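You operate a simulated robot arm through the tools that you are given. There is no shell and no other tool. Be economical: measure what you need, move in short steps, check, and stop when the job is done.

You are at the controls of a simulated robot arm. One attempt, no reset.

TASK
Stack the short grey box labelled "BOX 35" from the front of the low steel table on top of the short grey box that says "BOX 47". Put the parcel from the shelf of the low steel table on top of the labelled carton on the small grey table. Take the orange test card and leave it on the shelf of the low steel table. Put two of the blue packets from the clear end of the low steel table on the small grey table. Take the green module on the clear end of the low steel table and put it away on the build bench top. Put one of the cream boxes from the small grey table on the loading bench. Stack the white box marked "37" from the loading bench on top of the white box that says "63". Take the berry silver can from the service bench before the right dispenser and put it on the top of the fill bench. Put the test bottle in the inside of the dark grey sink. Put the yellow reader that says "47" from the top of the green cabinet on the lower shelf of the steel table and the yellow reader marked "56" on the middle shelf of bay c. Do these in any order. Set down upright: parcel, cream box, silver can, test bottle, yellow reader.

Only the result counts: the job must be done as asked and must still hold three seconds after the hand-in. Knocking over, shifting, dropping, spilling or breaking anything else fails it.

THE ROBOT
A 6-joint arm with a two-finger gripper on a trunk, on a base that drives. Base frame: it is fixed to the floor where the robot stands at the start and does not move with it; the origin is under the middle of the robot, x ahead of it, y to its left, z up; the surface under the hand at the start is at about z = 620. Readings come in mm, degrees, newtons and seconds.
With the tool pointing down near the work surface it reaches from about 100 to 780 mm from the robot's upright axis, wherever it stands. Its first joint turns from -166.0 to 166.0 degrees. Places, roughly: blue packet [750, 1000, 750]; build bench top [-4000, 7200, 800]; cream box [-750, -1500, 750]; green module [750, 750, 750]; inside of the dark grey sink [-2300, 7000, 700]; labelled carton [-1000, -1500, 750]; loading bench [-500, -4000, 800]; lower shelf of the steel table [-9300, 1800, 200]; middle shelf of bay C [-9400, -2300, 800]; orange test card [500, 500, 750]; parcel [500, 250, 250]; shelf of the low steel table [700, 300, 200]; short grey box [500, 0, 750]; silver can [-1250, 2250, 750]; small grey table [-900, -1400, 700]; test bottle [-1750, 6750, 1000]; top of the fill bench [-1300, 7200, 800]; white box [-500, -4000, 750]; yellow reader [-8000, -1750, 500]. Payload 2.45 kg.
Tool frame: the origin (TCP) lies between the finger pads and is the grasp point; the fingertips stand 26 mm ahead of it; z points along the fingers, y is the line along which they close. The gripper opens to 96 mm. The gripper's body begins 69 mm behind the TCP.
Orientation is told as [roll, pitch, yaw] about the base's x, y, z axes, in that order, counted from this pose: with the fingers straight down and closing along the base's y, the tool's x points along the base's -x, its y along +y and its z along -z.

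THE INTERFACE
- The arm moves only by the tool servo_tool. Its arguments are lists of equal length, an entry for each row: "slide": the shift along the tool's x, y, z in units of 25 mm (1.0 is 25 mm), a list of three; "dr": the turn, a rotation vector about the tool's x, y, z in units of 4 degrees (1.0 is 4 degrees), a list of three; "fingers": the opening, from 0 (shut) to 1 (fully open). In form: {"slide": [[tx, ty, tz], ...], "dr": [[wx, wy, wz], ...], "fingers": [fingers, ...]}. A call has 1 to 12 rows; each row shifts and turns the commanded pose from where the row before left it, along the tool's axes as they then stand. A call with a number of a shift or a turn outside -1 to 1 is refused whole. Rows are played at 5 a second. More than 50 mm and 8.6 degrees between two rows, or a gripper value outside its range, and nothing of the call is played. A pose out of reach is approached as far as the arm can. The call stops where the force on the tool passes 40 N (or 10 N more than at its start, if that is more) or the arm is blocked; 0.2 s more then pass. The fingers move at their own pace and stop on an object; they squeeze with about 43 N. The grip force told is the motor's: it shows also when the fingers shut on nothing. Time passes only in rows, and 0.2 s behind the last, so rows that do not move let the fingers close. The reply holds the time, the measured pose of the TCP, the force on the tool along the base axes, the opening and the grip force, in the units named above and with some noise, with the torque about the TCP (base axes, N m) and any sound that the robot's microphone picked up, and new pictures: "views" is both (left out), scene, wrist or none.
- Cameras (640 x 400 px; columns grow to the right, rows downward): "scene" is now at [31, 168.4, 1080]; the picture's right is [0.13, -0.99, 0.00], its down [-0.48, -0.06, -0.87] and it looks along [0.87, 0.11, -0.49] (base axes); focal length 241 px, centre (320, 200). "wrist" rides on the gripper at [82, 3, -98] in the tool frame; the picture's right is [-0.04, 1.00, 0.00], its down [-0.73, -0.03, -0.68] and it looks along [-0.68, -0.03, 0.73] (tool axes); focal length 256 px, centre (320, 200). There is no depth. A picture from a camera that has moved, and an enlarged one, comes with that camera's place and axes in the base frame and with its lens.
- raise_lower(by): slides the trunk up (or, below 0, down) by that many mm; the arm and the scene camera ride with it, the base frame stays. It gives what a move gives, with no picture.
- drive_base(legs): drives the robot by 1 to 6 legs, each [ahead, turn to the left] in mm and degrees, along the robot's own axes; the way and the turn of a leg run together, so that a leg with both is an arc; at most 1500 mm and 180 degrees a leg. The arm and the cameras ride along, it lands a little off, and it stops where it bumps. It gives what a move gives, and a new picture of the scene camera.
- aim_head(pan, tilt): turns the head with the scene camera to pan (to the left, within 155 degrees either way) and tilt (down, from -29 to 69), counted from straight ahead of the robot. It gives what a move gives, and a new picture of the scene camera.
- zoom(camera, box): a new picture of the part [left, top, right, bottom] of that camera's present view, enlarged. No time passes.
- job_done(): hands the job in; it is judged then, once.

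Work in short steps. Places have to be worked out from the pictures, the camera data and where the tool is seen: move nearer, look again, correct. Check each grasp and each placing, and mend what went wrong. You have 567 turns and 360 pictures in all, those below and enlarged ones among them. Open the gripper and draw the arm clear of the work before you hand the job in, unless the task says otherwise; then end with one line.

The tools are called as a command line: name --argument value ..., lists and objects as JSON in quotes. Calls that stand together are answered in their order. servo_tool: Moves the arm, as the interface text tells. Its arguments: {"type":"object","properties":{"slide":{"type":"array"},"dr":{"type":"array"},"fingers":{"type":"array"},"views":{"type":"string","enum":["both","scene","wrist","none"]}},"required":["slide","dr","fingers"]} The other tools are called the same way: raise_lower (by) slides the trunk up or down; drive_base (legs) drives the base; aim_head (pan, tilt) turns the head that bears the scene camera; zoom (camera, box) takes an enlarged picture of a part of a camera's view; job_done () hands the job in.

At the start:

```text
clock: 0.0
ee_pos: [487.1, 37.3, 944.7]
ee_rot: [0.2, 0.1, -0.1]
ft_force: [-0.1, -0.4, 0.2]
moment: [0.0, 0.03, -0.05]
gripper_width: 95.9
grip_force: 0.0
trunk travel left (down, up): [-103.0, 47.0]
robot x, y, heading: [0.3, 1.5, -0.2]
head pan, tilt: [7.2, 29.1]
```

scene: 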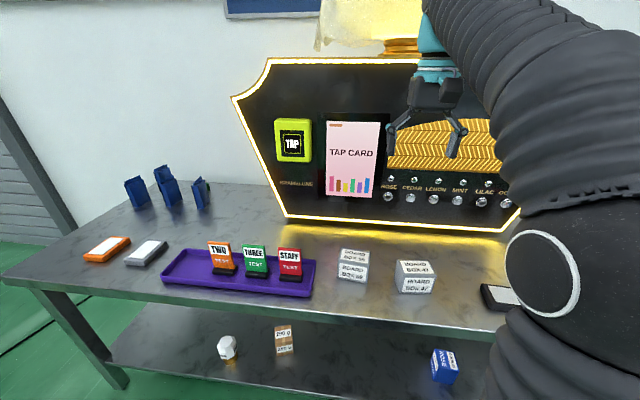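
wrist: 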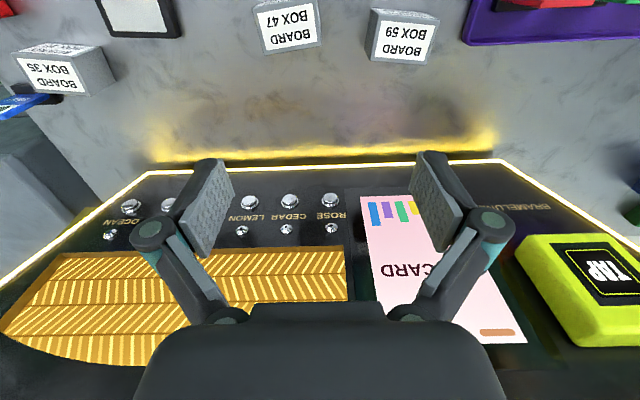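

I start by surveying the low steel table: enlarge the scene view on its left and middle.

zoom --camera "scene" --box '[60, 150, 330, 320]'

aim_head --pan 50 --tilt 30

aim_head --pan -35 --tilt 35

```text
2.35 times, centred on (195, 235) of scene
camera zoom: at [31.0, 168.4, 1080.0], right [0.13, -0.99, 0.0], down [-0.48, -0.06, -0.87], along [0.87, 0.11, -0.49], focal length 566 px, centre (614, 118)
```

zoom: 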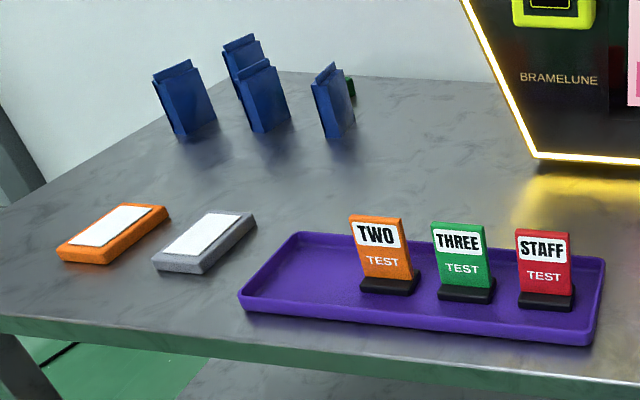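

```text
clock: 1.1
ee_pos: [486.4, 37.1, 943.6]
ee_rot: [0.2, 0.0, 0.0]
ft_force: [0.1, 0.4, -0.3]
moment: [0.02, 0.01, 0.03]
gripper_width: 95.9
grip_force: 0.1
trunk travel left (down, up): [-103.0, 47.0]
robot x, y, heading: [1.7, 3.2, 0.1]
head pan, tilt: [50.0, 30.0]
camera scene: at [-0.9, 226.2, 1078.6], right [0.77, -0.64, 0.0], down [-0.32, -0.38, -0.87], along [0.56, 0.66, -0.5], focal length 241 px, centre (320, 200)
```

scene: 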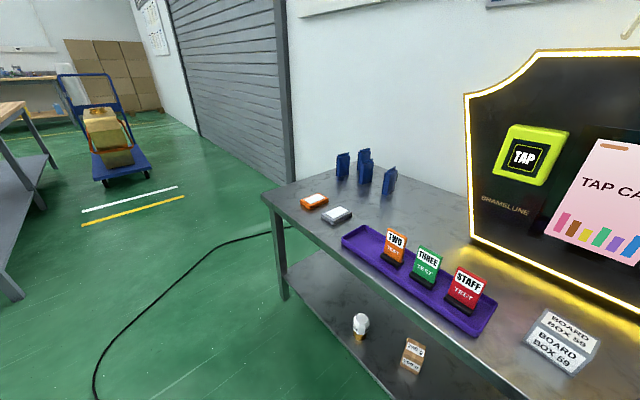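

```text
clock: 2.7
ee_pos: [487.5, 37.6, 944.5]
ee_rot: [0.1, 0.1, -0.1]
ft_force: [0.3, 0.2, -0.1]
moment: [-0.01, -0.01, -0.02]
gripper_width: 95.9
grip_force: 0.0
trunk travel left (down, up): [-103.0, 47.0]
robot x, y, heading: [2.7, -0.5, 0.0]
head pan, tilt: [-35.0, 35.0]
camera scene: at [13.1, 106.5, 1070.8], right [-0.57, -0.82, 0.0], down [-0.47, 0.33, -0.82], along [0.67, -0.47, -0.57], focal length 241 px, centre (320, 200)
```

scene: 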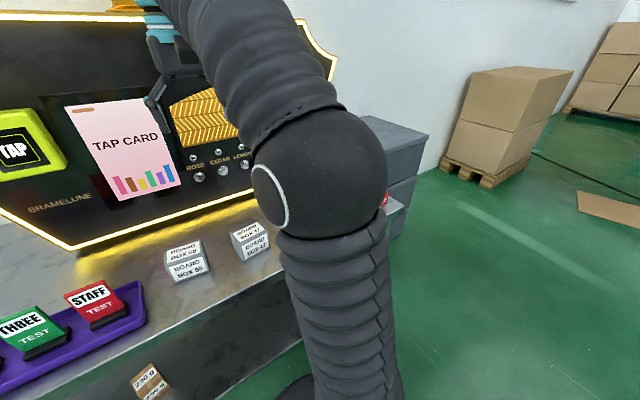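

Board boxes 59 and 47 are near (485,147) and (470,0), BOX 35 near (505,-345); a green item is behind the right blue packet. I move the hand back and right to look at BOX 35.

servo_tool --slide '[[0.6, -1, 0.2], [0.6, -1, 0.2], [0.6, -1, 0.2], [0.6, -1, 0.2], [0.6, -1, 0.2], [0.6, -1, 0.2], [0.6, -1, 0.2], [0.6, -1, 0.2], [0.6, -1, 0.2], [0.6, -1, 0.2], [0.6, -1, 0.2], [0.6, -1, 0.2]]' --dr '[[0, 0, 0], [0, 0, 0], [0, 0, 0], [0, 0, 0], [0, 0, 0], [0, 0, 0], [0, 0, 0], [0, 0, 0], [0, 0, 0], [0, 0, 0], [0, 0, 0], [0, 0, 0]]' --fingers '[1, 1, 1, 1, 1, 1, 1, 1, 1, 1, 1, 1]' --views "both"

```text
clock: 5.3
ee_pos: [305.9, -263.0, 883.6]
ee_rot: [0.1, 0.1, -0.2]
ft_force: [-1.0, 1.4, 0.3]
moment: [-0.01, 0.0, -0.01]
gripper_width: 96.1
grip_force: 0.0
trunk travel left (down, up): [-103.0, 47.0]
robot x, y, heading: [2.1, 1.9, 0.1]
head pan, tilt: [-35.0, 35.0]
camera scene: at [13.1, 106.5, 1070.8], right [-0.57, -0.82, 0.0], down [-0.47, 0.33, -0.82], along [0.67, -0.47, -0.57], focal length 241 px, centre (320, 200)
camera wrist: at [223.4, -260.5, 980.8], right [0.04, 1.0, 0.0], down [0.73, -0.03, 0.68], along [0.68, -0.03, -0.73], focal length 256 px, centre (320, 200)
```

scene: 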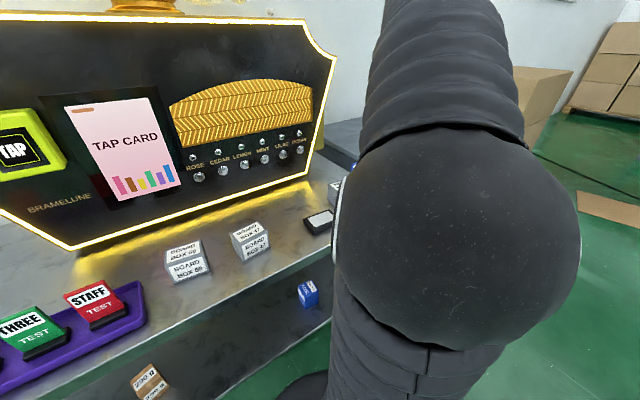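
wrist: 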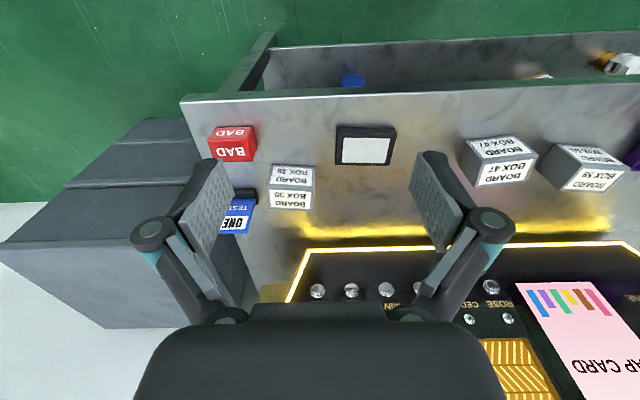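

BOX 35 sits about (500,-322), top near z≈680, BOX 47 about (458,-3). I hover over BOX 35 for a closer look.

servo_tool --slide '[[-1, -0.3, 0.5], [-1, -0.3, 0.5], [-1, -0.3, 0.5], [-1, -0.3, 0.5], [-1, -0.3, 0.5], [-1, -0.3, 0.5], [-1, -0.3, 0.5]]' --dr '[[0, 0, 0], [0, 0, 0], [0, 0, 0], [0, 0, 0], [0, 0, 0], [0, 0, 0], [0, 0, 0]]' --fingers '[1, 1, 1, 1, 1, 1, 1]' --views "wrist"

```text
clock: 6.9
ee_pos: [483.1, -314.4, 796.3]
ee_rot: [0.1, -0.1, 0.0]
ft_force: [0.1, 0.0, 0.5]
moment: [-0.01, -0.02, 0.0]
gripper_width: 95.9
grip_force: 0.1
trunk travel left (down, up): [-103.0, 47.0]
robot x, y, heading: [3.1, 2.4, 0.1]
head pan, tilt: [-35.0, 35.0]
camera wrist: at [401.2, -312.2, 892.7], right [0.04, 1.0, 0.0], down [0.73, -0.03, 0.68], along [0.68, -0.03, -0.73], focal length 256 px, centre (320, 200)
```

wrist: 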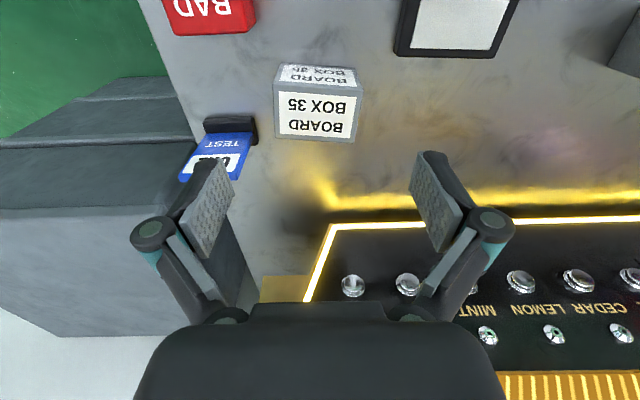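

Corners give BOX 35's centre (499,-319), yaw about -7°, 72×48, top 680. I align, narrow the fingers a bit because of the ONE card, and come down part way.

servo_tool --slide '[[-0.64, -0.18, 0], [0, 0, 0], [0, 0, 1], [0, 0, 1], [0, 0, 0.8]]' --dr '[[0, 0, 0.875], [0, 0, 0.875], [0, 0, 0], [0, 0, 0], [0, 0, 0]]' --fingers '[0.9, 0.9, 0.9, 0.9, 0.9]' --views "wrist"

```text
clock: 8.1
ee_pos: [497.7, -319.2, 725.6]
ee_rot: [0.1, 0.1, -7.1]
ft_force: [-0.5, -0.6, -0.2]
moment: [-0.01, 0.02, 0.03]
gripper_width: 86.3
grip_force: 0.0
trunk travel left (down, up): [-103.0, 47.0]
robot x, y, heading: [0.3, -0.6, -0.1]
head pan, tilt: [-35.0, 35.0]
camera wrist: at [416.0, -307.9, 822.9], right [0.16, 0.99, 0.0], down [0.73, -0.12, 0.68], along [0.67, -0.11, -0.74], focal length 256 px, centre (320, 200)
```

wrist: 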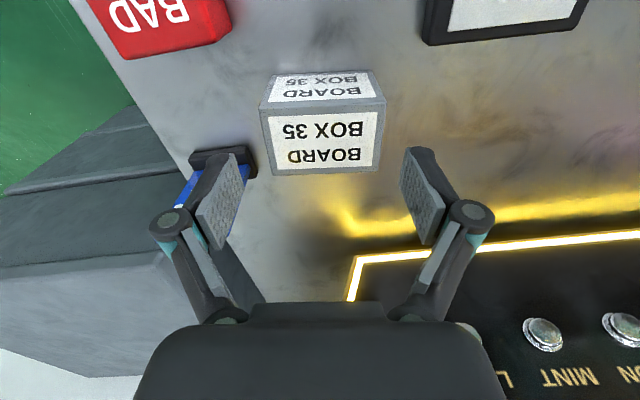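

Aligned between the fingers. Descend to 655 and close.

servo_tool --slide '[[0, 0, 1], [0, 0, 1], [0, 0, 0.8], [0, 0, 0], [0, 0, 0], [0, 0, 0]]' --dr '[[0, 0, 0], [0, 0, 0], [0, 0, 0], [0, 0, 0], [0, 0, 0], [0, 0, 0]]' --fingers '[0.9, 0.9, 0.9, 0, 0, 0]' --views "wrist"

```text
clock: 9.5
ee_pos: [496.4, -319.3, 657.1]
ee_rot: [0.1, 0.1, -7.1]
ft_force: [0.5, 2.0, 1.2]
moment: [0.1, 0.03, 0.01]
gripper_width: 74.3
grip_force: 43.2
trunk travel left (down, up): [-103.0, 47.0]
robot x, y, heading: [-0.7, -1.8, -0.3]
head pan, tilt: [-35.0, 35.0]
camera wrist: at [415.1, -306.4, 753.4], right [0.16, 0.99, 0.0], down [0.73, -0.12, 0.68], along [0.67, -0.11, -0.74], focal length 256 px, centre (320, 200)
```

wrist: 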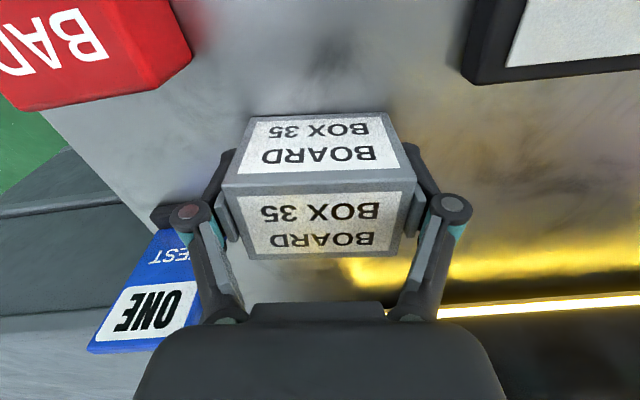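

Gripped at 74 mm. I lift, square up the yaw and move toward BOX 47.

servo_tool --slide '[[0, 0, -1], [0, 0, -1], [0, 0, -1], [0, 0, -1], [0, 0, -1], [0, 0, -1], [0, 0, -1], [0.3, 1, -0.4], [0.3, 1, -0.4], [0.3, 1, -0.4], [0.3, 1, -0.4], [0.3, 1, -0.4]]' --dr '[[0, 0, 0], [0, 0, 0], [0, 0, 0], [0, 0, 0], [0, 0, 0], [0, 0, -0.885], [0, 0, -0.885], [0, 0, 0], [0, 0, 0], [0, 0, 0], [0, 0, 0], [0, 0, 0]]' --fingers '[0, 0, 0, 0, 0, 0, 0, 0, 0, 0, 0, 0]' --views "none"

servo_tool --slide '[[0.1, 1, -0.1], [0.1, 1, -0.1], [0.1, 1, -0.1], [0.1, 1, -0.1], [0.1, 1, -0.1], [0.1, 1, -0.1], [0.1, 1, -0.1], [0, 0.6, 0]]' --dr '[[0, 0, 0], [0, 0, 0], [0, 0, 0], [0, 0, 0], [0, 0, 0], [0, 0, 0], [0, 0, 0], [0, 0, 0]]' --fingers '[0, 0, 0, 0, 0, 0, 0, 0]' --views "wrist"

```text
clock: 12.1
ee_pos: [461.1, -193.9, 881.4]
ee_rot: [0.1, 0.2, 0.0]
ft_force: [0.0, -0.1, -2.2]
moment: [0.05, 0.0, -0.01]
gripper_width: 74.0
grip_force: 42.9
trunk travel left (down, up): [-103.0, 47.0]
robot x, y, heading: [1.7, -0.1, -0.2]
head pan, tilt: [-35.0, 35.0]
```

```text
clock: 13.9
ee_pos: [441.8, -5.0, 899.8]
ee_rot: [0.0, 0.2, 0.1]
ft_force: [0.2, 0.4, -1.6]
moment: [0.01, 0.01, 0.0]
gripper_width: 74.5
grip_force: 43.3
trunk travel left (down, up): [-103.0, 47.0]
robot x, y, heading: [3.2, 0.3, 0.1]
head pan, tilt: [-35.0, 35.0]
camera wrist: at [359.8, -1.3, 996.4], right [0.04, 1.0, 0.0], down [0.73, -0.03, 0.68], along [0.68, -0.03, -0.74], focal length 256 px, centre (320, 200)
```

wrist: 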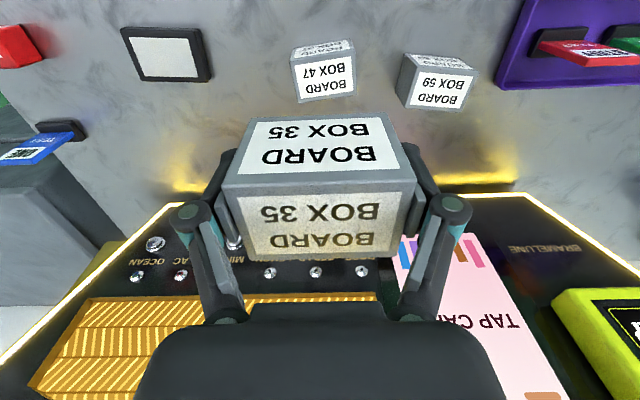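

zoom --camera "wrist" --box '[250, 20, 410, 120]'

```text
4.00 times, centred on (330, 70) of wrist
camera zoom: at [359.8, -1.3, 996.4], right [0.04, 1.0, 0.0], down [0.73, -0.03, 0.68], along [0.68, -0.03, -0.74], focal length 1024 px, centre (280, 720)
```

zoom: 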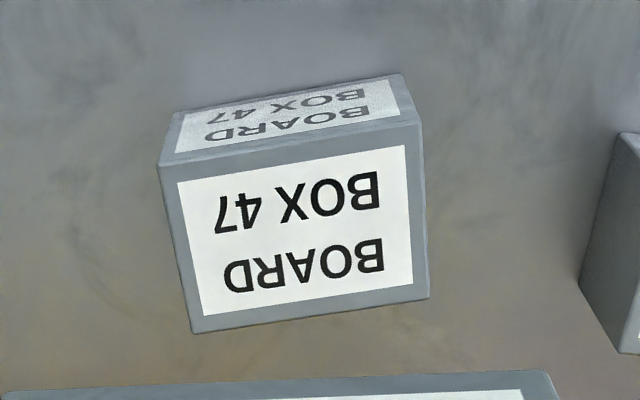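

BOX 47's centre is about (459.5,-0.5), yaw +5.7°. I align and come down to a little above it.

servo_tool --slide '[[-0.6, 0.17, 0], [0, 0, 0], [0, 0, 1], [0, 0, 1], [0, 0, 1], [0, 0, 1], [0, 0, 1], [0, 0, 1], [0, 0, 0.6]]' --dr '[[0, 0, -0.7], [0, 0, -0.72], [0, 0, 0], [0, 0, 0], [0, 0, 0], [0, 0, 0], [0, 0, 0], [0, 0, 0], [0, 0, 0]]' --fingers '[0, 0, 0, 0, 0, 0, 0, 0, 0]' --views "both"

aim_head --pan -12 --tilt 40

```text
clock: 15.9
ee_pos: [456.9, -0.9, 734.9]
ee_rot: [0.1, 0.1, 5.6]
ft_force: [0.7, -0.1, -1.6]
moment: [-0.02, -0.02, 0.03]
gripper_width: 73.9
grip_force: 43.0
trunk travel left (down, up): [-103.0, 47.0]
robot x, y, heading: [-0.4, 1.2, 0.1]
head pan, tilt: [-35.0, 35.0]
camera scene: at [13.1, 106.5, 1070.9], right [-0.57, -0.82, 0.0], down [-0.47, 0.33, -0.82], along [0.67, -0.47, -0.57], focal length 241 px, centre (320, 200)
camera wrist: at [374.9, -5.3, 831.7], right [-0.06, 1.0, 0.0], down [0.73, 0.04, 0.68], along [0.68, 0.04, -0.74], focal length 256 px, centre (320, 200)
```

scene: 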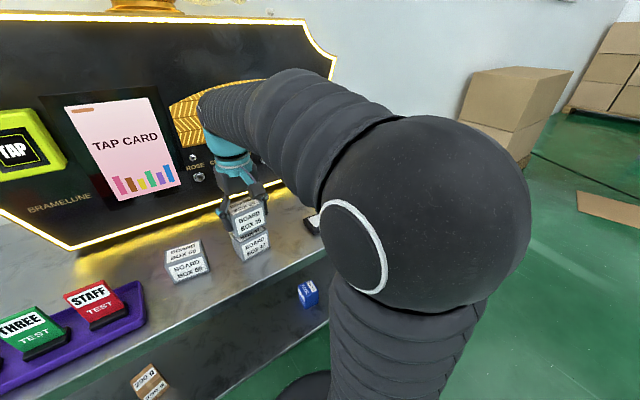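
wrist: 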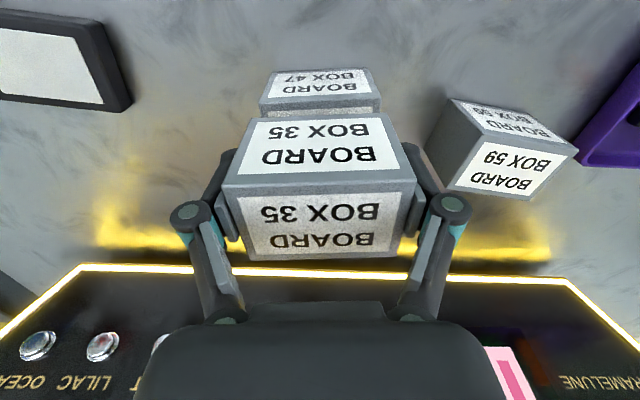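

```text
clock: 16.8
ee_pos: [457.3, 0.3, 734.5]
ee_rot: [0.0, 0.2, 5.7]
ft_force: [-0.5, 0.1, -1.6]
moment: [0.01, 0.02, 0.0]
gripper_width: 74.4
grip_force: 43.0
trunk travel left (down, up): [-103.0, 47.0]
robot x, y, heading: [-2.5, -2.7, -0.2]
head pan, tilt: [-12.0, 40.0]
camera scene: at [24.1, 139.3, 1063.3], right [-0.21, -0.98, 0.0], down [-0.63, 0.13, -0.77], along [0.75, -0.16, -0.64], focal length 241 px, centre (320, 200)
```

scene: 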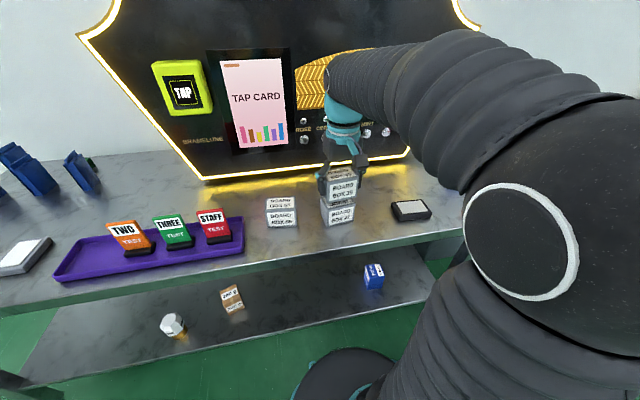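

Lateral alignment is good. I lower the last ~15 mm gently until contact.

servo_tool --slide '[[0, 0, 0.4], [0, 0, 0.12], [0, 0, 0.1], [0, 0, 0.08]]' --dr '[[0, 0, 0], [0, 0, 0], [0, 0, 0], [0, 0, 0]]' --fingers '[0, 0, 0, 0]' --views "none"

zoom --camera "scene" --box '[280, 140, 400, 240]'

```text
clock: 17.8
ee_pos: [458.2, 0.9, 717.3]
ee_rot: [0.0, 0.1, 5.7]
ft_force: [0.5, -0.3, -0.7]
moment: [0.0, -0.02, -0.01]
gripper_width: 74.2
grip_force: 43.3
trunk travel left (down, up): [-103.0, 47.0]
robot x, y, heading: [3.3, -0.1, 0.0]
head pan, tilt: [-12.0, 40.0]
```

```text
4.00 times, centred on (340, 190) of scene
camera zoom: at [24.1, 139.3, 1063.3], right [-0.21, -0.98, 0.0], down [-0.63, 0.13, -0.77], along [0.75, -0.16, -0.64], focal length 963 px, centre (240, 240)
```

zoom: 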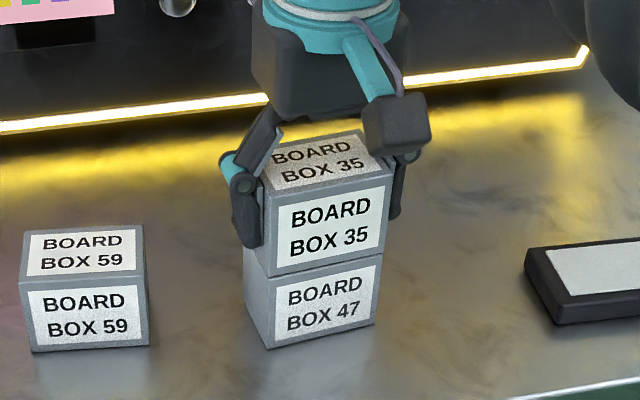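

Looks flush; contact force not yet seen. Lower in 2 mm steps.

servo_tool --slide '[[0, 0, 0.06], [0, 0, 0.06]]' --dr '[[0, 0, 0], [0, 0, 0]]' --fingers '[0, 0]' --views "none"

```text
clock: 18.4
ee_pos: [456.9, 1.0, 716.4]
ee_rot: [0.1, -0.3, 5.8]
ft_force: [2.4, -1.5, 26.3]
moment: [0.2, 0.3, -0.04]
gripper_width: 74.2
grip_force: 42.8
trunk travel left (down, up): [-103.0, 47.0]
robot x, y, heading: [2.1, -0.6, 0.1]
head pan, tilt: [-12.0, 40.0]
```

Contact (26 N up). I back off a hair, open, and rise.

servo_tool --slide '[[0, 0, -0.08], [0, 0, 0], [0, 0, 0], [0, 0, -1], [0, 0, -1], [0, 0, -1], [0, 0, -1]]' --dr '[[0, 0, 0], [0, 0, 0], [0, 0, 0], [0, 0, 0], [0, 0, 0], [0, 0, 0], [0, 0, 0]]' --fingers '[0, 0.95, 0.95, 0.95, 0.95, 0.95, 0.95]' --views "wrist"

zoom --camera "scene" --box '[280, 140, 400, 240]'

```text
clock: 20.0
ee_pos: [456.7, 0.7, 814.6]
ee_rot: [0.2, 0.2, 5.8]
ft_force: [-1.0, -0.5, -0.5]
moment: [0.02, 0.02, 0.03]
gripper_width: 91.3
grip_force: 0.1
trunk travel left (down, up): [-103.0, 47.0]
robot x, y, heading: [1.9, -1.3, -0.0]
head pan, tilt: [-12.0, 40.0]
camera wrist: at [374.5, -5.2, 912.3], right [-0.06, 1.0, 0.0], down [0.73, 0.04, 0.68], along [0.68, 0.04, -0.74], focal length 256 px, centre (320, 200)
```

wrist: 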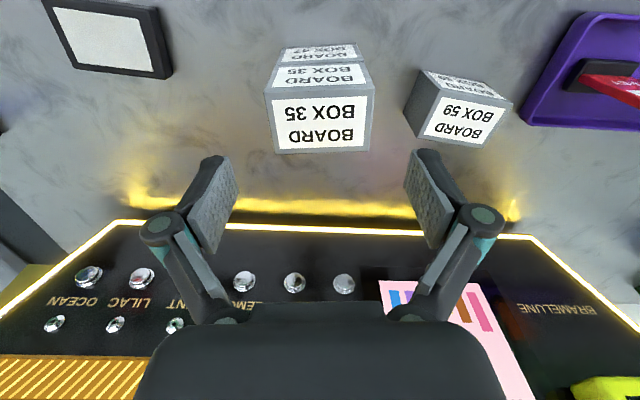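

```text
4.00 times, centred on (340, 190) of scene
camera zoom: at [24.2, 139.3, 1063.2], right [-0.21, -0.98, 0.0], down [-0.63, 0.13, -0.77], along [0.75, -0.16, -0.64], focal length 963 px, centre (240, 240)
```

zoom: 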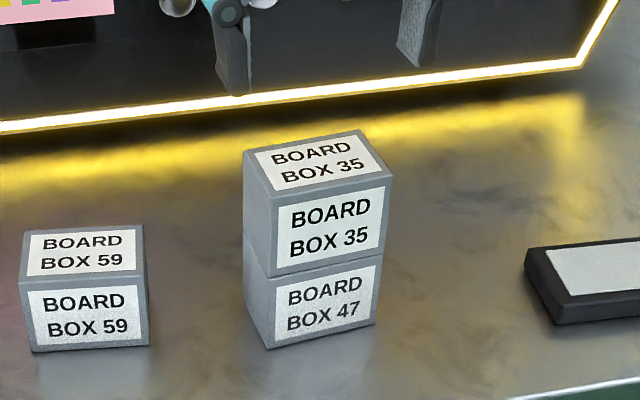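

BOX 35 is stacked squarely. Next the orange TWO test card: I move the hand over toward the tray to look.

servo_tool --slide '[[0, 0, -1], [0, 0, -1], [0.3, 1, 0], [0.3, 1, 0], [0.3, 1, 0], [0.3, 1, 0], [0.3, 1, 0], [0.3, 1, 0], [0.3, 1, 0], [0.3, 1, 0], [0.3, 1, 0], [0.3, 1, 0]]' --dr '[[0, 0, 0.725], [0, 0, 0.725], [0, 0, 0], [0, 0, 0], [0, 0, 0], [0, 0, 0], [0, 0, 0], [0, 0, 0], [0, 0, 0], [0, 0, 0], [0, 0, 0], [0, 0, 0]]' --fingers '[1, 1, 1, 1, 1, 1, 1, 1, 1, 1, 1, 1]' --views "none"

servo_tool --slide '[[0.3, 1, 0], [0.3, 1, 0], [0.3, 1, 0], [0.3, 1, 0], [0.3, 1, 0], [0.3, 1, 0], [0.3, 1, 0], [0.2, 1, 0]]' --dr '[[0, 0, 0], [0, 0, 0], [0, 0, 0], [0, 0, 0], [0, 0, 0], [0, 0, 0], [0, 0, 0], [0, 0, 0]]' --fingers '[1, 1, 1, 1, 1, 1, 1, 1]' --views "wrist"

```text
clock: 22.6
ee_pos: [381.7, 250.1, 866.5]
ee_rot: [0.1, 0.1, -0.3]
ft_force: [-0.5, -0.1, -0.8]
moment: [0.04, -0.02, -0.01]
gripper_width: 96.2
grip_force: 0.1
trunk travel left (down, up): [-103.0, 47.0]
robot x, y, heading: [-0.3, -1.6, -0.1]
head pan, tilt: [-12.0, 40.0]
```

```text
clock: 24.4
ee_pos: [326.1, 452.2, 864.0]
ee_rot: [0.2, 0.1, -0.2]
ft_force: [-0.9, -0.9, -0.2]
moment: [0.01, -0.01, 0.01]
gripper_width: 96.2
grip_force: 0.1
trunk travel left (down, up): [-103.0, 47.0]
robot x, y, heading: [-2.6, -1.0, 0.1]
head pan, tilt: [-12.0, 40.0]
camera wrist: at [244.0, 454.6, 962.1], right [0.04, 1.0, 0.0], down [0.73, -0.03, 0.68], along [0.68, -0.03, -0.73], focal length 256 px, centre (320, 200)
```

wrist: 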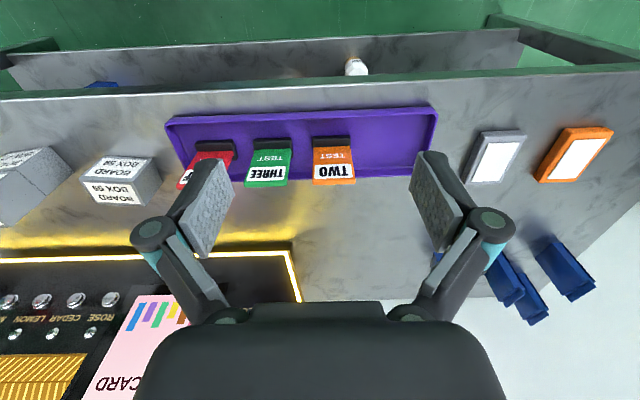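

The orange card stands at about (440,462), top near z≈715, ~50 mm wide. I pitch the tool 45° forward so the same grip can later reach under the table top onto the shelf.

servo_tool --slide '[[0, 0, 0], [0, 0, 0], [0, 0, 0], [0, 0, 0], [0, 0, 0], [0, 0, 0], [0, 0, 0], [0, 0, 0], [0, 0, 0], [0, 0, 0], [0, 0, 0], [0, 0, 0]]' --dr '[[0, -0.94, 0], [0, -0.94, 0], [0, -0.94, 0], [0, -0.94, 0], [0, -0.94, 0], [0, -0.94, 0], [0, -0.94, 0], [0, -0.94, 0], [0, -0.94, 0], [0, -0.94, 0], [0, -0.94, 0], [0, -0.91, 0]]' --fingers '[1, 1, 1, 1, 1, 1, 1, 1, 1, 1, 1, 1]' --views "both"

```text
clock: 27.0
ee_pos: [325.6, 450.0, 865.6]
ee_rot: [0.2, -45.0, -0.3]
ft_force: [-0.1, -0.5, -1.1]
moment: [-0.05, -0.03, -0.01]
gripper_width: 96.0
grip_force: 0.0
trunk travel left (down, up): [-103.0, 47.0]
robot x, y, heading: [-0.1, -1.8, 0.1]
head pan, tilt: [-12.0, 40.0]
camera scene: at [24.1, 139.5, 1063.3], right [-0.21, -0.98, 0.0], down [-0.63, 0.13, -0.77], along [0.75, -0.16, -0.64], focal length 241 px, centre (320, 200)
camera wrist: at [197.6, 453.2, 876.8], right [0.03, 1.0, 0.03], down [0.04, -0.03, 1.0], along [1.0, -0.03, -0.04], focal length 256 px, centre (320, 200)
```

scene: 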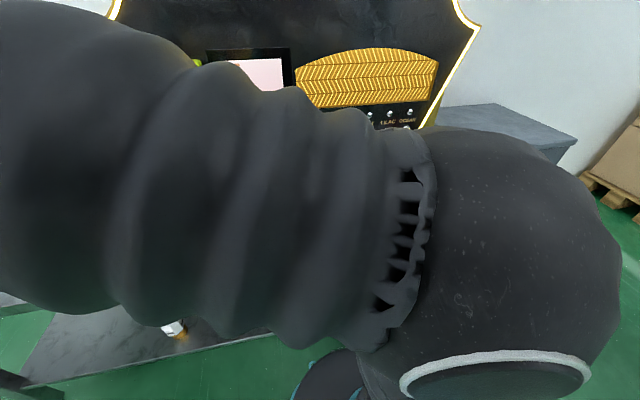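
wrist: 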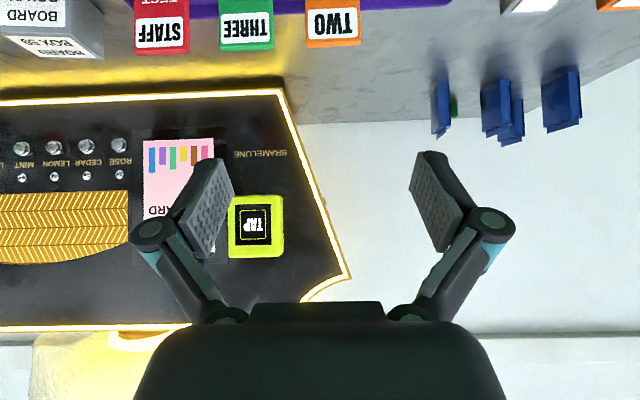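

Works: card top at z≈716, centre y≈463. I align sideways and advance along the tool axis most of the way.

servo_tool --slide '[[0.8, 0.26, 0], [0.8, 0.26, 0], [0, 0, 1], [0, 0, 1], [0, 0, 1], [0, 0, 1], [0, 0, 1]]' --dr '[[0, 0, 0], [0, 0, 0], [0, 0, 0], [0, 0, 0], [0, 0, 0], [0, 0, 0], [0, 0, 0]]' --fingers '[0.78, 0.78, 0.78, 0.78, 0.78, 0.78, 0.78]' --views "wrist"

```text
clock: 28.6
ee_pos: [386.9, 463.6, 750.2]
ee_rot: [0.1, -44.9, -0.2]
ft_force: [0.2, -0.1, -0.4]
moment: [0.02, 0.01, -0.04]
gripper_width: 75.1
grip_force: 0.0
trunk travel left (down, up): [-103.0, 47.0]
robot x, y, heading: [1.6, 3.2, -0.2]
head pan, tilt: [-12.0, 40.0]
camera wrist: at [258.8, 466.6, 759.9], right [0.03, 1.0, 0.03], down [0.04, -0.03, 1.0], along [1.0, -0.03, -0.04], focal length 256 px, centre (320, 200)
```

wrist: 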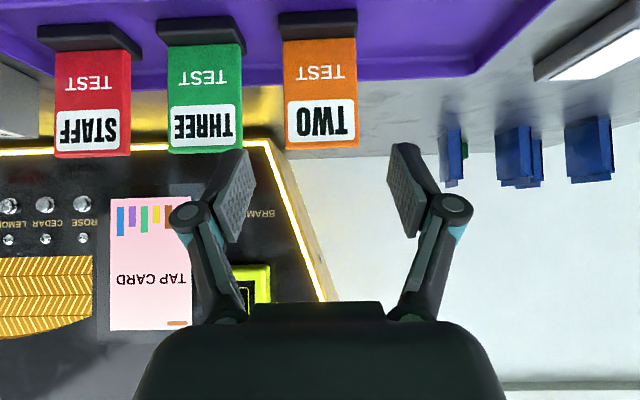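

Card well centred, triangulated at x≈452. Advance 90 mm and close.

servo_tool --slide '[[-0.08, 0, 1], [0, 0, 1], [0, 0, 1], [0, 0, 0.6], [0, 0, 0], [0, 0, 0], [0, 0, 0]]' --dr '[[0, 0, 0], [0, 0, 0], [0, 0, 0], [0, 0, 0], [0, 0, 0], [0, 0, 0], [0, 0, 0]]' --fingers '[0.78, 0.78, 0.78, 0.78, 0, 0, 0]' --views "wrist"

```text
clock: 30.2
ee_pos: [450.6, 463.2, 688.3]
ee_rot: [0.1, -44.9, -0.1]
ft_force: [1.4, 0.1, 1.6]
moment: [-0.02, -0.02, 0.01]
gripper_width: 52.0
grip_force: 43.3
trunk travel left (down, up): [-103.0, 47.0]
robot x, y, heading: [1.8, 0.5, -0.1]
head pan, tilt: [-12.0, 40.0]
camera wrist: at [322.8, 466.6, 698.7], right [0.03, 1.0, 0.03], down [0.04, -0.03, 1.0], along [1.0, -0.03, -0.04], focal length 256 px, centre (320, 200)
```

wrist: 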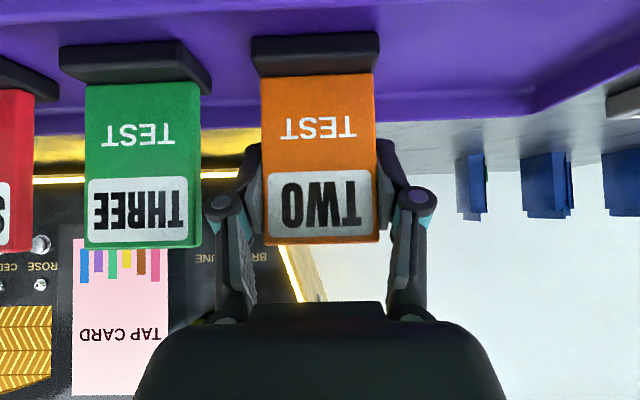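

Gripped (52 mm). Lift straight up and swing it to the middle, clear of the boxes.

servo_tool --slide '[[-0.85, 0, -0.85], [-0.85, 0, -0.85], [-0.85, 0, -0.85], [-0.85, 0, -0.85], [-0.5, 0, -1], [0.2, -1, -0.7], [0.2, -1, -0.7], [0.2, -1, -0.7], [0, -1, 0], [0, -1, 0], [0, -1, 0], [0, -1, 0]]' --dr '[[0, 0, 0], [0, 0, 0], [0, 0, 0], [0, 0, 0], [0, 0, 0], [0, 0, 0], [0, 0, 0], [0, 0, 0], [0, 0, 0], [0, 0, 0], [0, 0, 0], [0, 0, 0]]' --fingers '[0, 0, 0, 0, 0, 0, 0, 0, 0, 0, 0, 0]' --views "none"

servo_tool --slide '[[0, -1, 0], [0, -1, 0], [0, -1, 0], [0, -1, 0], [0, -1, 0], [0, -1, 0], [0, -1, 0]]' --dr '[[0, 0, 0], [0, 0, 0], [0, 0, 0], [0, 0, 0], [0, 0, 0], [0, 0, 0], [0, 0, 0]]' --fingers '[0, 0, 0, 0, 0, 0, 0]' --views "wrist"

```text
clock: 32.8
ee_pos: [394.2, 287.3, 860.2]
ee_rot: [0.0, -44.9, -0.3]
ft_force: [-0.7, 0.0, -0.7]
moment: [-0.03, -0.02, -0.02]
gripper_width: 51.7
grip_force: 42.7
trunk travel left (down, up): [-103.0, 47.0]
robot x, y, heading: [0.3, 0.4, -0.1]
head pan, tilt: [-12.0, 40.0]
```

```text
clock: 34.4
ee_pos: [394.0, 113.1, 859.7]
ee_rot: [0.1, -45.0, -0.2]
ft_force: [0.8, 0.1, -1.0]
moment: [0.02, 0.02, 0.03]
gripper_width: 51.7
grip_force: 42.7
trunk travel left (down, up): [-103.0, 47.0]
robot x, y, heading: [0.5, -0.4, -0.2]
head pan, tilt: [-12.0, 40.0]
camera wrist: at [265.6, 116.2, 870.3], right [0.03, 1.0, 0.03], down [0.04, -0.03, 1.0], along [1.0, -0.03, -0.04], focal length 256 px, centre (320, 200)
```

wrist: 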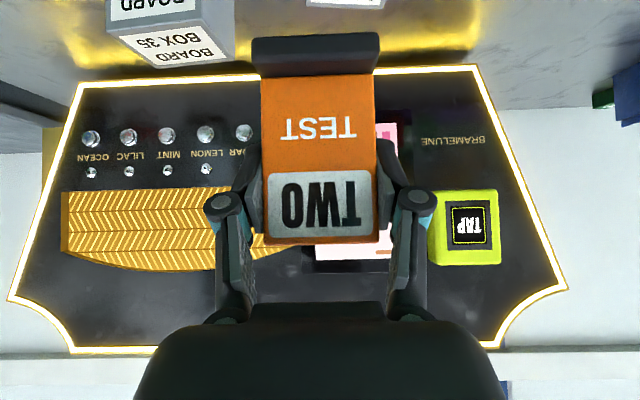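

Back the base up 320 mm, lower the trunk and look at the shelf.

drive_base --legs '[[-320, 0]]'

raise_lower --by -100

aim_head --pan 5 --tilt 45

```text
clock: 36.5
ee_pos: [75.2, 113.2, 859.5]
ee_rot: [0.2, -44.9, -0.5]
ft_force: [0.0, -0.4, -0.4]
moment: [0.02, 0.0, -0.01]
gripper_width: 51.7
grip_force: 43.0
trunk travel left (down, up): [-103.0, 47.0]
robot x, y, heading: [-316.1, -1.4, -0.2]
head pan, tilt: [-12.0, 40.0]
camera scene: at [-293.1, 139.8, 1063.3], right [-0.21, -0.98, 0.0], down [-0.63, 0.14, -0.77], along [0.75, -0.16, -0.64], focal length 241 px, centre (320, 200)
```

scene: 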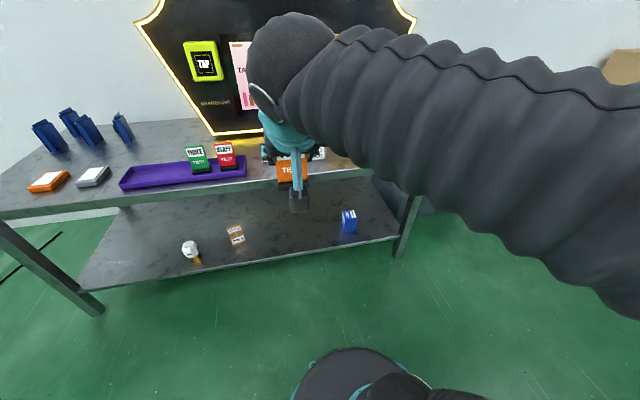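

```text
clock: 37.8
ee_pos: [76.3, 113.0, 760.1]
ee_rot: [0.1, -44.8, -0.4]
ft_force: [0.0, 0.3, -0.9]
moment: [0.01, 0.01, 0.0]
gripper_width: 51.8
grip_force: 43.0
trunk travel left (down, up): [-3.0, 147.0]
robot x, y, heading: [-319.0, 0.2, -0.3]
head pan, tilt: [-12.0, 40.0]
```

```text
clock: 38.6
ee_pos: [75.6, 112.1, 758.3]
ee_rot: [0.1, -44.9, -0.4]
ft_force: [-0.5, -0.5, -0.9]
moment: [-0.02, -0.03, 0.01]
gripper_width: 51.8
grip_force: 43.0
trunk travel left (down, up): [-3.0, 147.0]
robot x, y, heading: [-318.9, 1.7, -0.4]
head pan, tilt: [5.0, 45.0]
camera scene: at [-295.2, 164.5, 956.0], right [0.08, -1.0, 0.0], down [-0.7, -0.06, -0.71], along [0.7, 0.06, -0.71], focal length 241 px, centre (320, 200)
```

scene: 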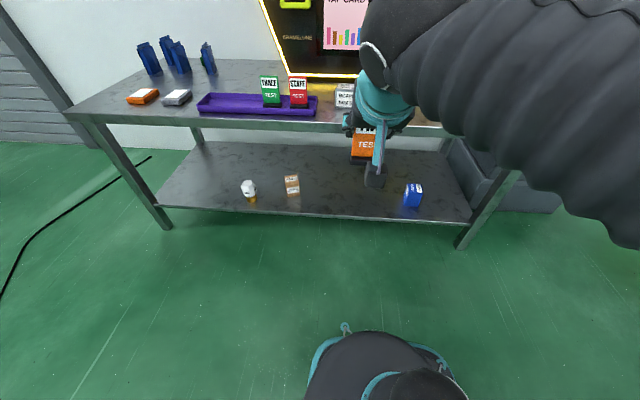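

The shelf is free at y≈110 (z≈200). I take the card down in front of the table.

servo_tool --slide '[[0.6, 0, 1], [0.6, 0, 1], [0.6, 0, 1], [0.6, 0, 1], [0.6, 0, 1], [0.6, 0, 1], [0.6, 0, 1], [0.6, 0, 1], [0.6, 0, 1], [0.6, 0, 1], [0.6, 0, 1], [0.6, 0, 1]]' --dr '[[0, 0, 0], [0, 0, 0], [0, 0, 0], [0, 0, 0], [0, 0, 0], [0, 0, 0], [0, 0, 0], [0, 0, 0], [0, 0, 0], [0, 0, 0], [0, 0, 0], [0, 0, 0]]' --fingers '[0, 0, 0, 0, 0, 0, 0, 0, 0, 0, 0, 0]' --views "both"

```text
clock: 41.2
ee_pos: [160.9, 113.2, 422.3]
ee_rot: [0.0, -44.8, -0.5]
ft_force: [0.5, 0.1, -0.2]
moment: [0.01, -0.03, 0.0]
gripper_width: 51.7
grip_force: 43.1
trunk travel left (down, up): [-3.0, 147.0]
robot x, y, heading: [-316.5, -2.1, -0.2]
head pan, tilt: [5.0, 45.0]
camera scene: at [-295.2, 164.6, 956.0], right [0.08, -1.0, 0.0], down [-0.7, -0.06, -0.71], along [0.7, 0.06, -0.71], focal length 241 px, centre (320, 200)
camera wrist: at [33.5, 116.0, 433.4], right [0.03, 1.0, 0.03], down [0.04, -0.03, 1.0], along [1.0, -0.03, -0.04], focal length 256 px, centre (320, 200)
```

scene: 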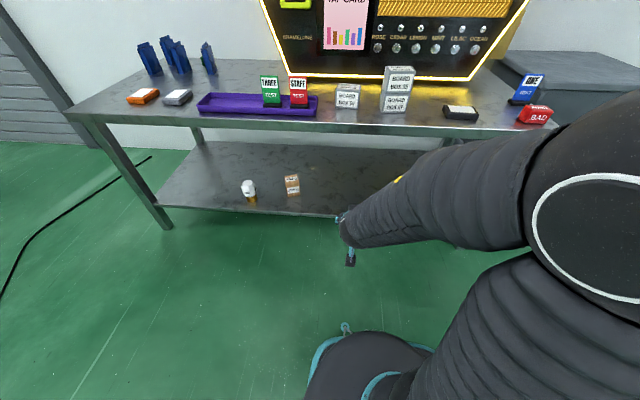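
wrist: 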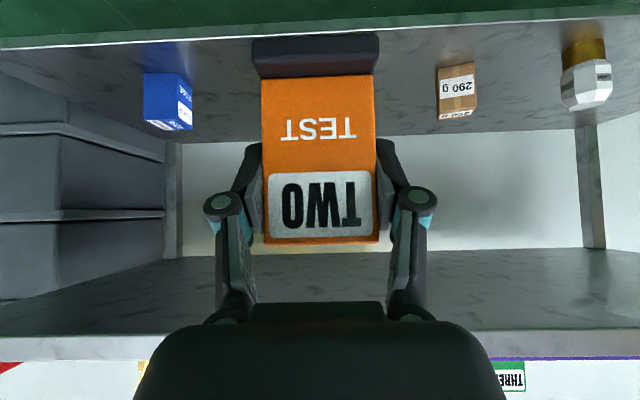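

Shelf z≈203, its front edge x≈371, underside of the top ≈589. I go down to z≈300 and slide forward into the shelf.

servo_tool --slide '[[0.86, 0, 0.86], [0.86, 0, 0.86], [0.86, 0, 0.86], [0.86, 0, 0.86], [-1, 0, 1], [-1, 0, 1], [-1, 0, 1], [-1, 0, 1]]' --dr '[[0, 0, 0], [0, 0, 0], [0, 0, 0], [0, 0, 0], [0, 0, 0], [0, 0, 0], [0, 0, 0], [0, 0, 0]]' --fingers '[0, 0, 0, 0, 0, 0, 0, 0]' --views "both"

```text
clock: 43.0
ee_pos: [321.5, 118.7, 299.5]
ee_rot: [0.0, -44.9, -0.4]
ft_force: [0.7, -0.5, -0.2]
moment: [-0.01, 0.02, 0.0]
gripper_width: 51.7
grip_force: 43.0
out of reach, approached as far as the arm can: row 1, 2, 3
trunk travel left (down, up): [-3.0, 147.0]
robot x, y, heading: [-315.8, -0.3, -0.5]
head pan, tilt: [5.0, 45.0]
camera scene: at [-295.2, 164.6, 956.0], right [0.08, -1.0, 0.0], down [-0.7, -0.06, -0.71], along [0.7, 0.06, -0.71], focal length 241 px, centre (320, 200)
camera wrist: at [193.5, 122.7, 311.1], right [0.03, 1.0, 0.03], down [0.04, -0.03, 1.0], along [1.0, -0.03, -0.04], focal length 256 px, centre (320, 200)
```

scene: 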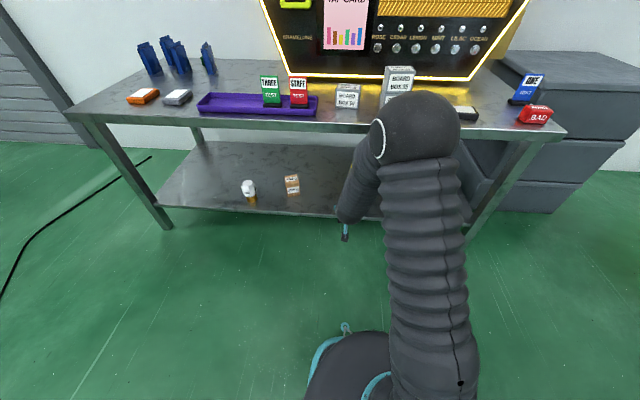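
wrist: 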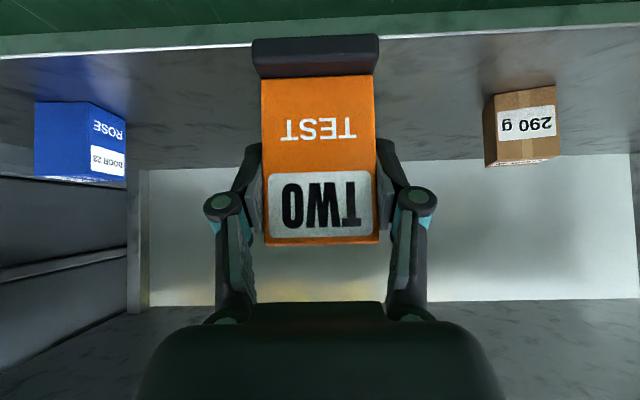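

I got to (321,119,300) with the elbow hovering in front of the table. Forward another 70 mm, watching the elbow.

servo_tool --slide '[[-1, 0, 1], [-1, 0, 1]]' --dr '[[0, 0, 0], [0, 0, 0]]' --fingers '[0, 0]' --views "scene"

```text
clock: 43.6
ee_pos: [391.3, 120.2, 300.1]
ee_rot: [0.0, -45.0, -0.3]
ft_force: [0.0, 0.7, -0.7]
moment: [0.0, 0.01, 0.01]
gripper_width: 52.0
grip_force: 43.5
trunk travel left (down, up): [-3.0, 147.0]
robot x, y, heading: [-320.7, 3.3, -0.2]
head pan, tilt: [5.0, 45.0]
camera scene: at [-295.1, 164.6, 956.0], right [0.08, -1.0, 0.0], down [-0.7, -0.06, -0.71], along [0.7, 0.06, -0.71], focal length 241 px, centre (320, 200)
```

scene: 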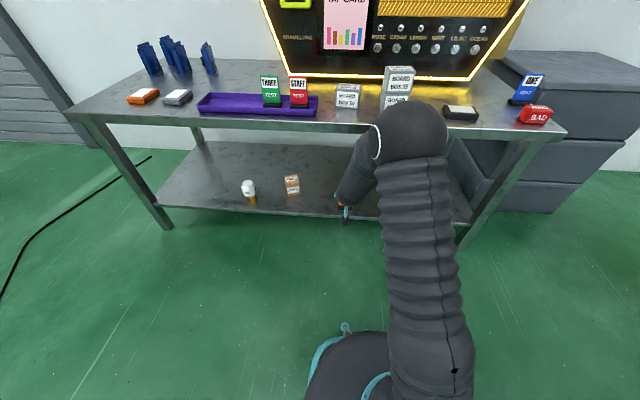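

Elbow barely moves and stays clear. 30 mm more forward, then lower toward contact.

servo_tool --slide '[[-0.9, 0, 0.9], [0.35, 0, 0.35], [0.25, 0, 0.25]]' --dr '[[0, 0, 0], [0, 0, 0], [0, 0, 0]]' --fingers '[0, 0, 0]' --views "both"

```text
clock: 44.4
ee_pos: [423.2, 117.9, 280.9]
ee_rot: [0.2, -44.9, -0.4]
ft_force: [-0.2, 0.2, -0.3]
moment: [-0.03, 0.01, 0.01]
gripper_width: 51.8
grip_force: 43.0
trunk travel left (down, up): [-3.0, 147.0]
robot x, y, heading: [-316.1, -2.6, -0.3]
head pan, tilt: [5.0, 45.0]
camera scene: at [-295.1, 164.6, 956.0], right [0.08, -1.0, 0.0], down [-0.7, -0.06, -0.71], along [0.7, 0.06, -0.71], focal length 241 px, centre (320, 200)
camera wrist: at [294.6, 122.1, 291.1], right [0.03, 1.0, 0.03], down [0.04, -0.03, 1.0], along [1.0, -0.03, -0.04], focal length 256 px, centre (320, 200)
```

scene: 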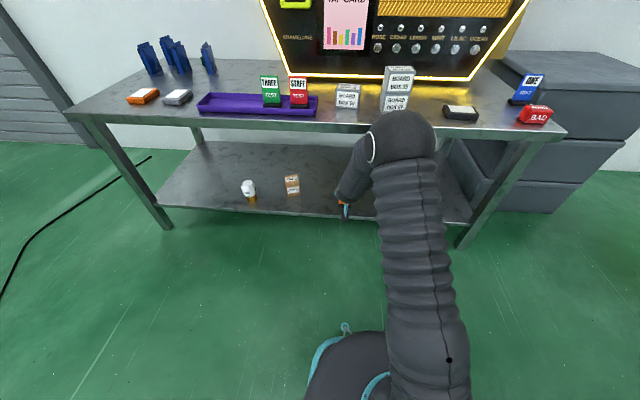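
wrist: 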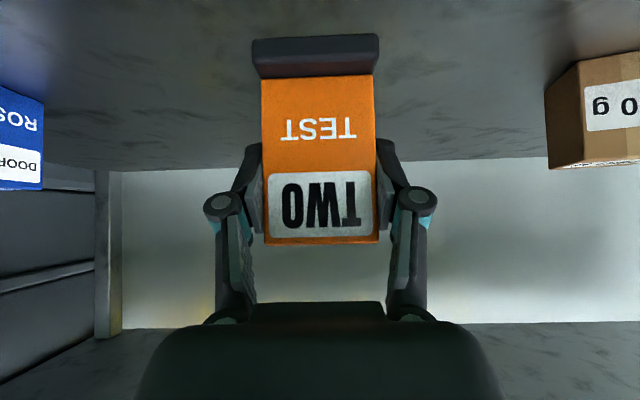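

Now lower in small steps until it touches.

servo_tool --slide '[[0.15, 0, 0.15], [0.06, 0, 0.06], [0.06, 0, 0.06], [0.06, 0, 0.06], [0.06, 0, 0.06]]' --dr '[[0, 0, 0], [0, 0, 0], [0, 0, 0], [0, 0, 0], [0, 0, 0]]' --fingers '[0, 0, 0, 0, 0]' --views "none"

```text
clock: 45.6
ee_pos: [421.9, 119.4, 266.8]
ee_rot: [0.1, -44.9, -0.4]
ft_force: [-0.3, 0.2, -0.5]
moment: [0.01, 0.01, 0.02]
gripper_width: 52.1
grip_force: 43.6
trunk travel left (down, up): [-3.0, 147.0]
robot x, y, heading: [-319.4, -2.8, -0.3]
head pan, tilt: [5.0, 45.0]
```

servo_tool --slide '[[0.06, 0, 0.06], [0.06, 0, 0.06], [0.06, 0, 0.06], [0.06, 0, 0.06], [0.06, 0, 0.06]]' --dr '[[0, 0, 0], [0, 0, 0], [0, 0, 0], [0, 0, 0], [0, 0, 0]]' --fingers '[0, 0, 0, 0, 0]' --views "wrist"

```text
clock: 46.8
ee_pos: [423.0, 119.4, 254.9]
ee_rot: [0.3, -44.9, -0.4]
ft_force: [0.6, -0.4, -0.3]
moment: [-0.02, 0.03, 0.0]
gripper_width: 51.6
grip_force: 42.9
trunk travel left (down, up): [-3.0, 147.0]
robot x, y, heading: [-317.1, 4.6, -0.2]
head pan, tilt: [5.0, 45.0]
camera wrist: at [294.4, 122.4, 266.4], right [0.03, 1.0, 0.03], down [0.04, -0.03, 1.0], along [1.0, -0.03, -0.04], focal length 256 px, centre (320, 200)
```

wrist: 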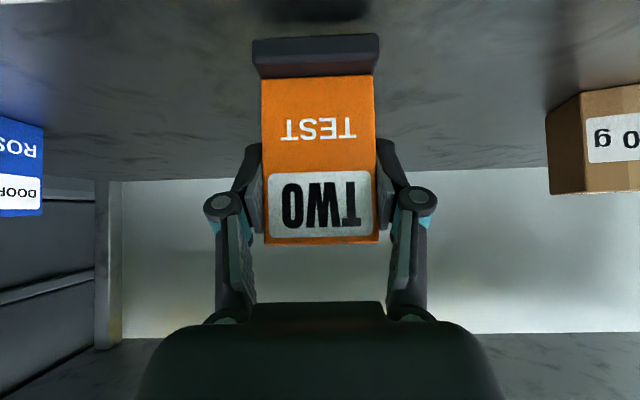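

The base's reflection is close; a few mm remain. Continue lowering.

servo_tool --slide '[[0.06, 0, 0.06], [0.06, 0, 0.06], [0.06, 0, 0.06], [0.06, 0, 0.06], [0.06, 0, 0.06], [0.06, 0, 0.06]]' --dr '[[0, 0, 0], [0, 0, 0], [0, 0, 0], [0, 0, 0], [0, 0, 0], [0, 0, 0]]' --fingers '[0, 0, 0, 0, 0, 0]' --views "none"

```text
clock: 48.2
ee_pos: [422.2, 119.7, 244.4]
ee_rot: [0.1, -44.8, -0.4]
ft_force: [-0.6, -0.1, -0.7]
moment: [-0.04, 0.0, -0.02]
gripper_width: 51.9
grip_force: 43.0
trunk travel left (down, up): [-3.0, 147.0]
robot x, y, heading: [-317.0, 3.4, -0.2]
head pan, tilt: [5.0, 45.0]
```

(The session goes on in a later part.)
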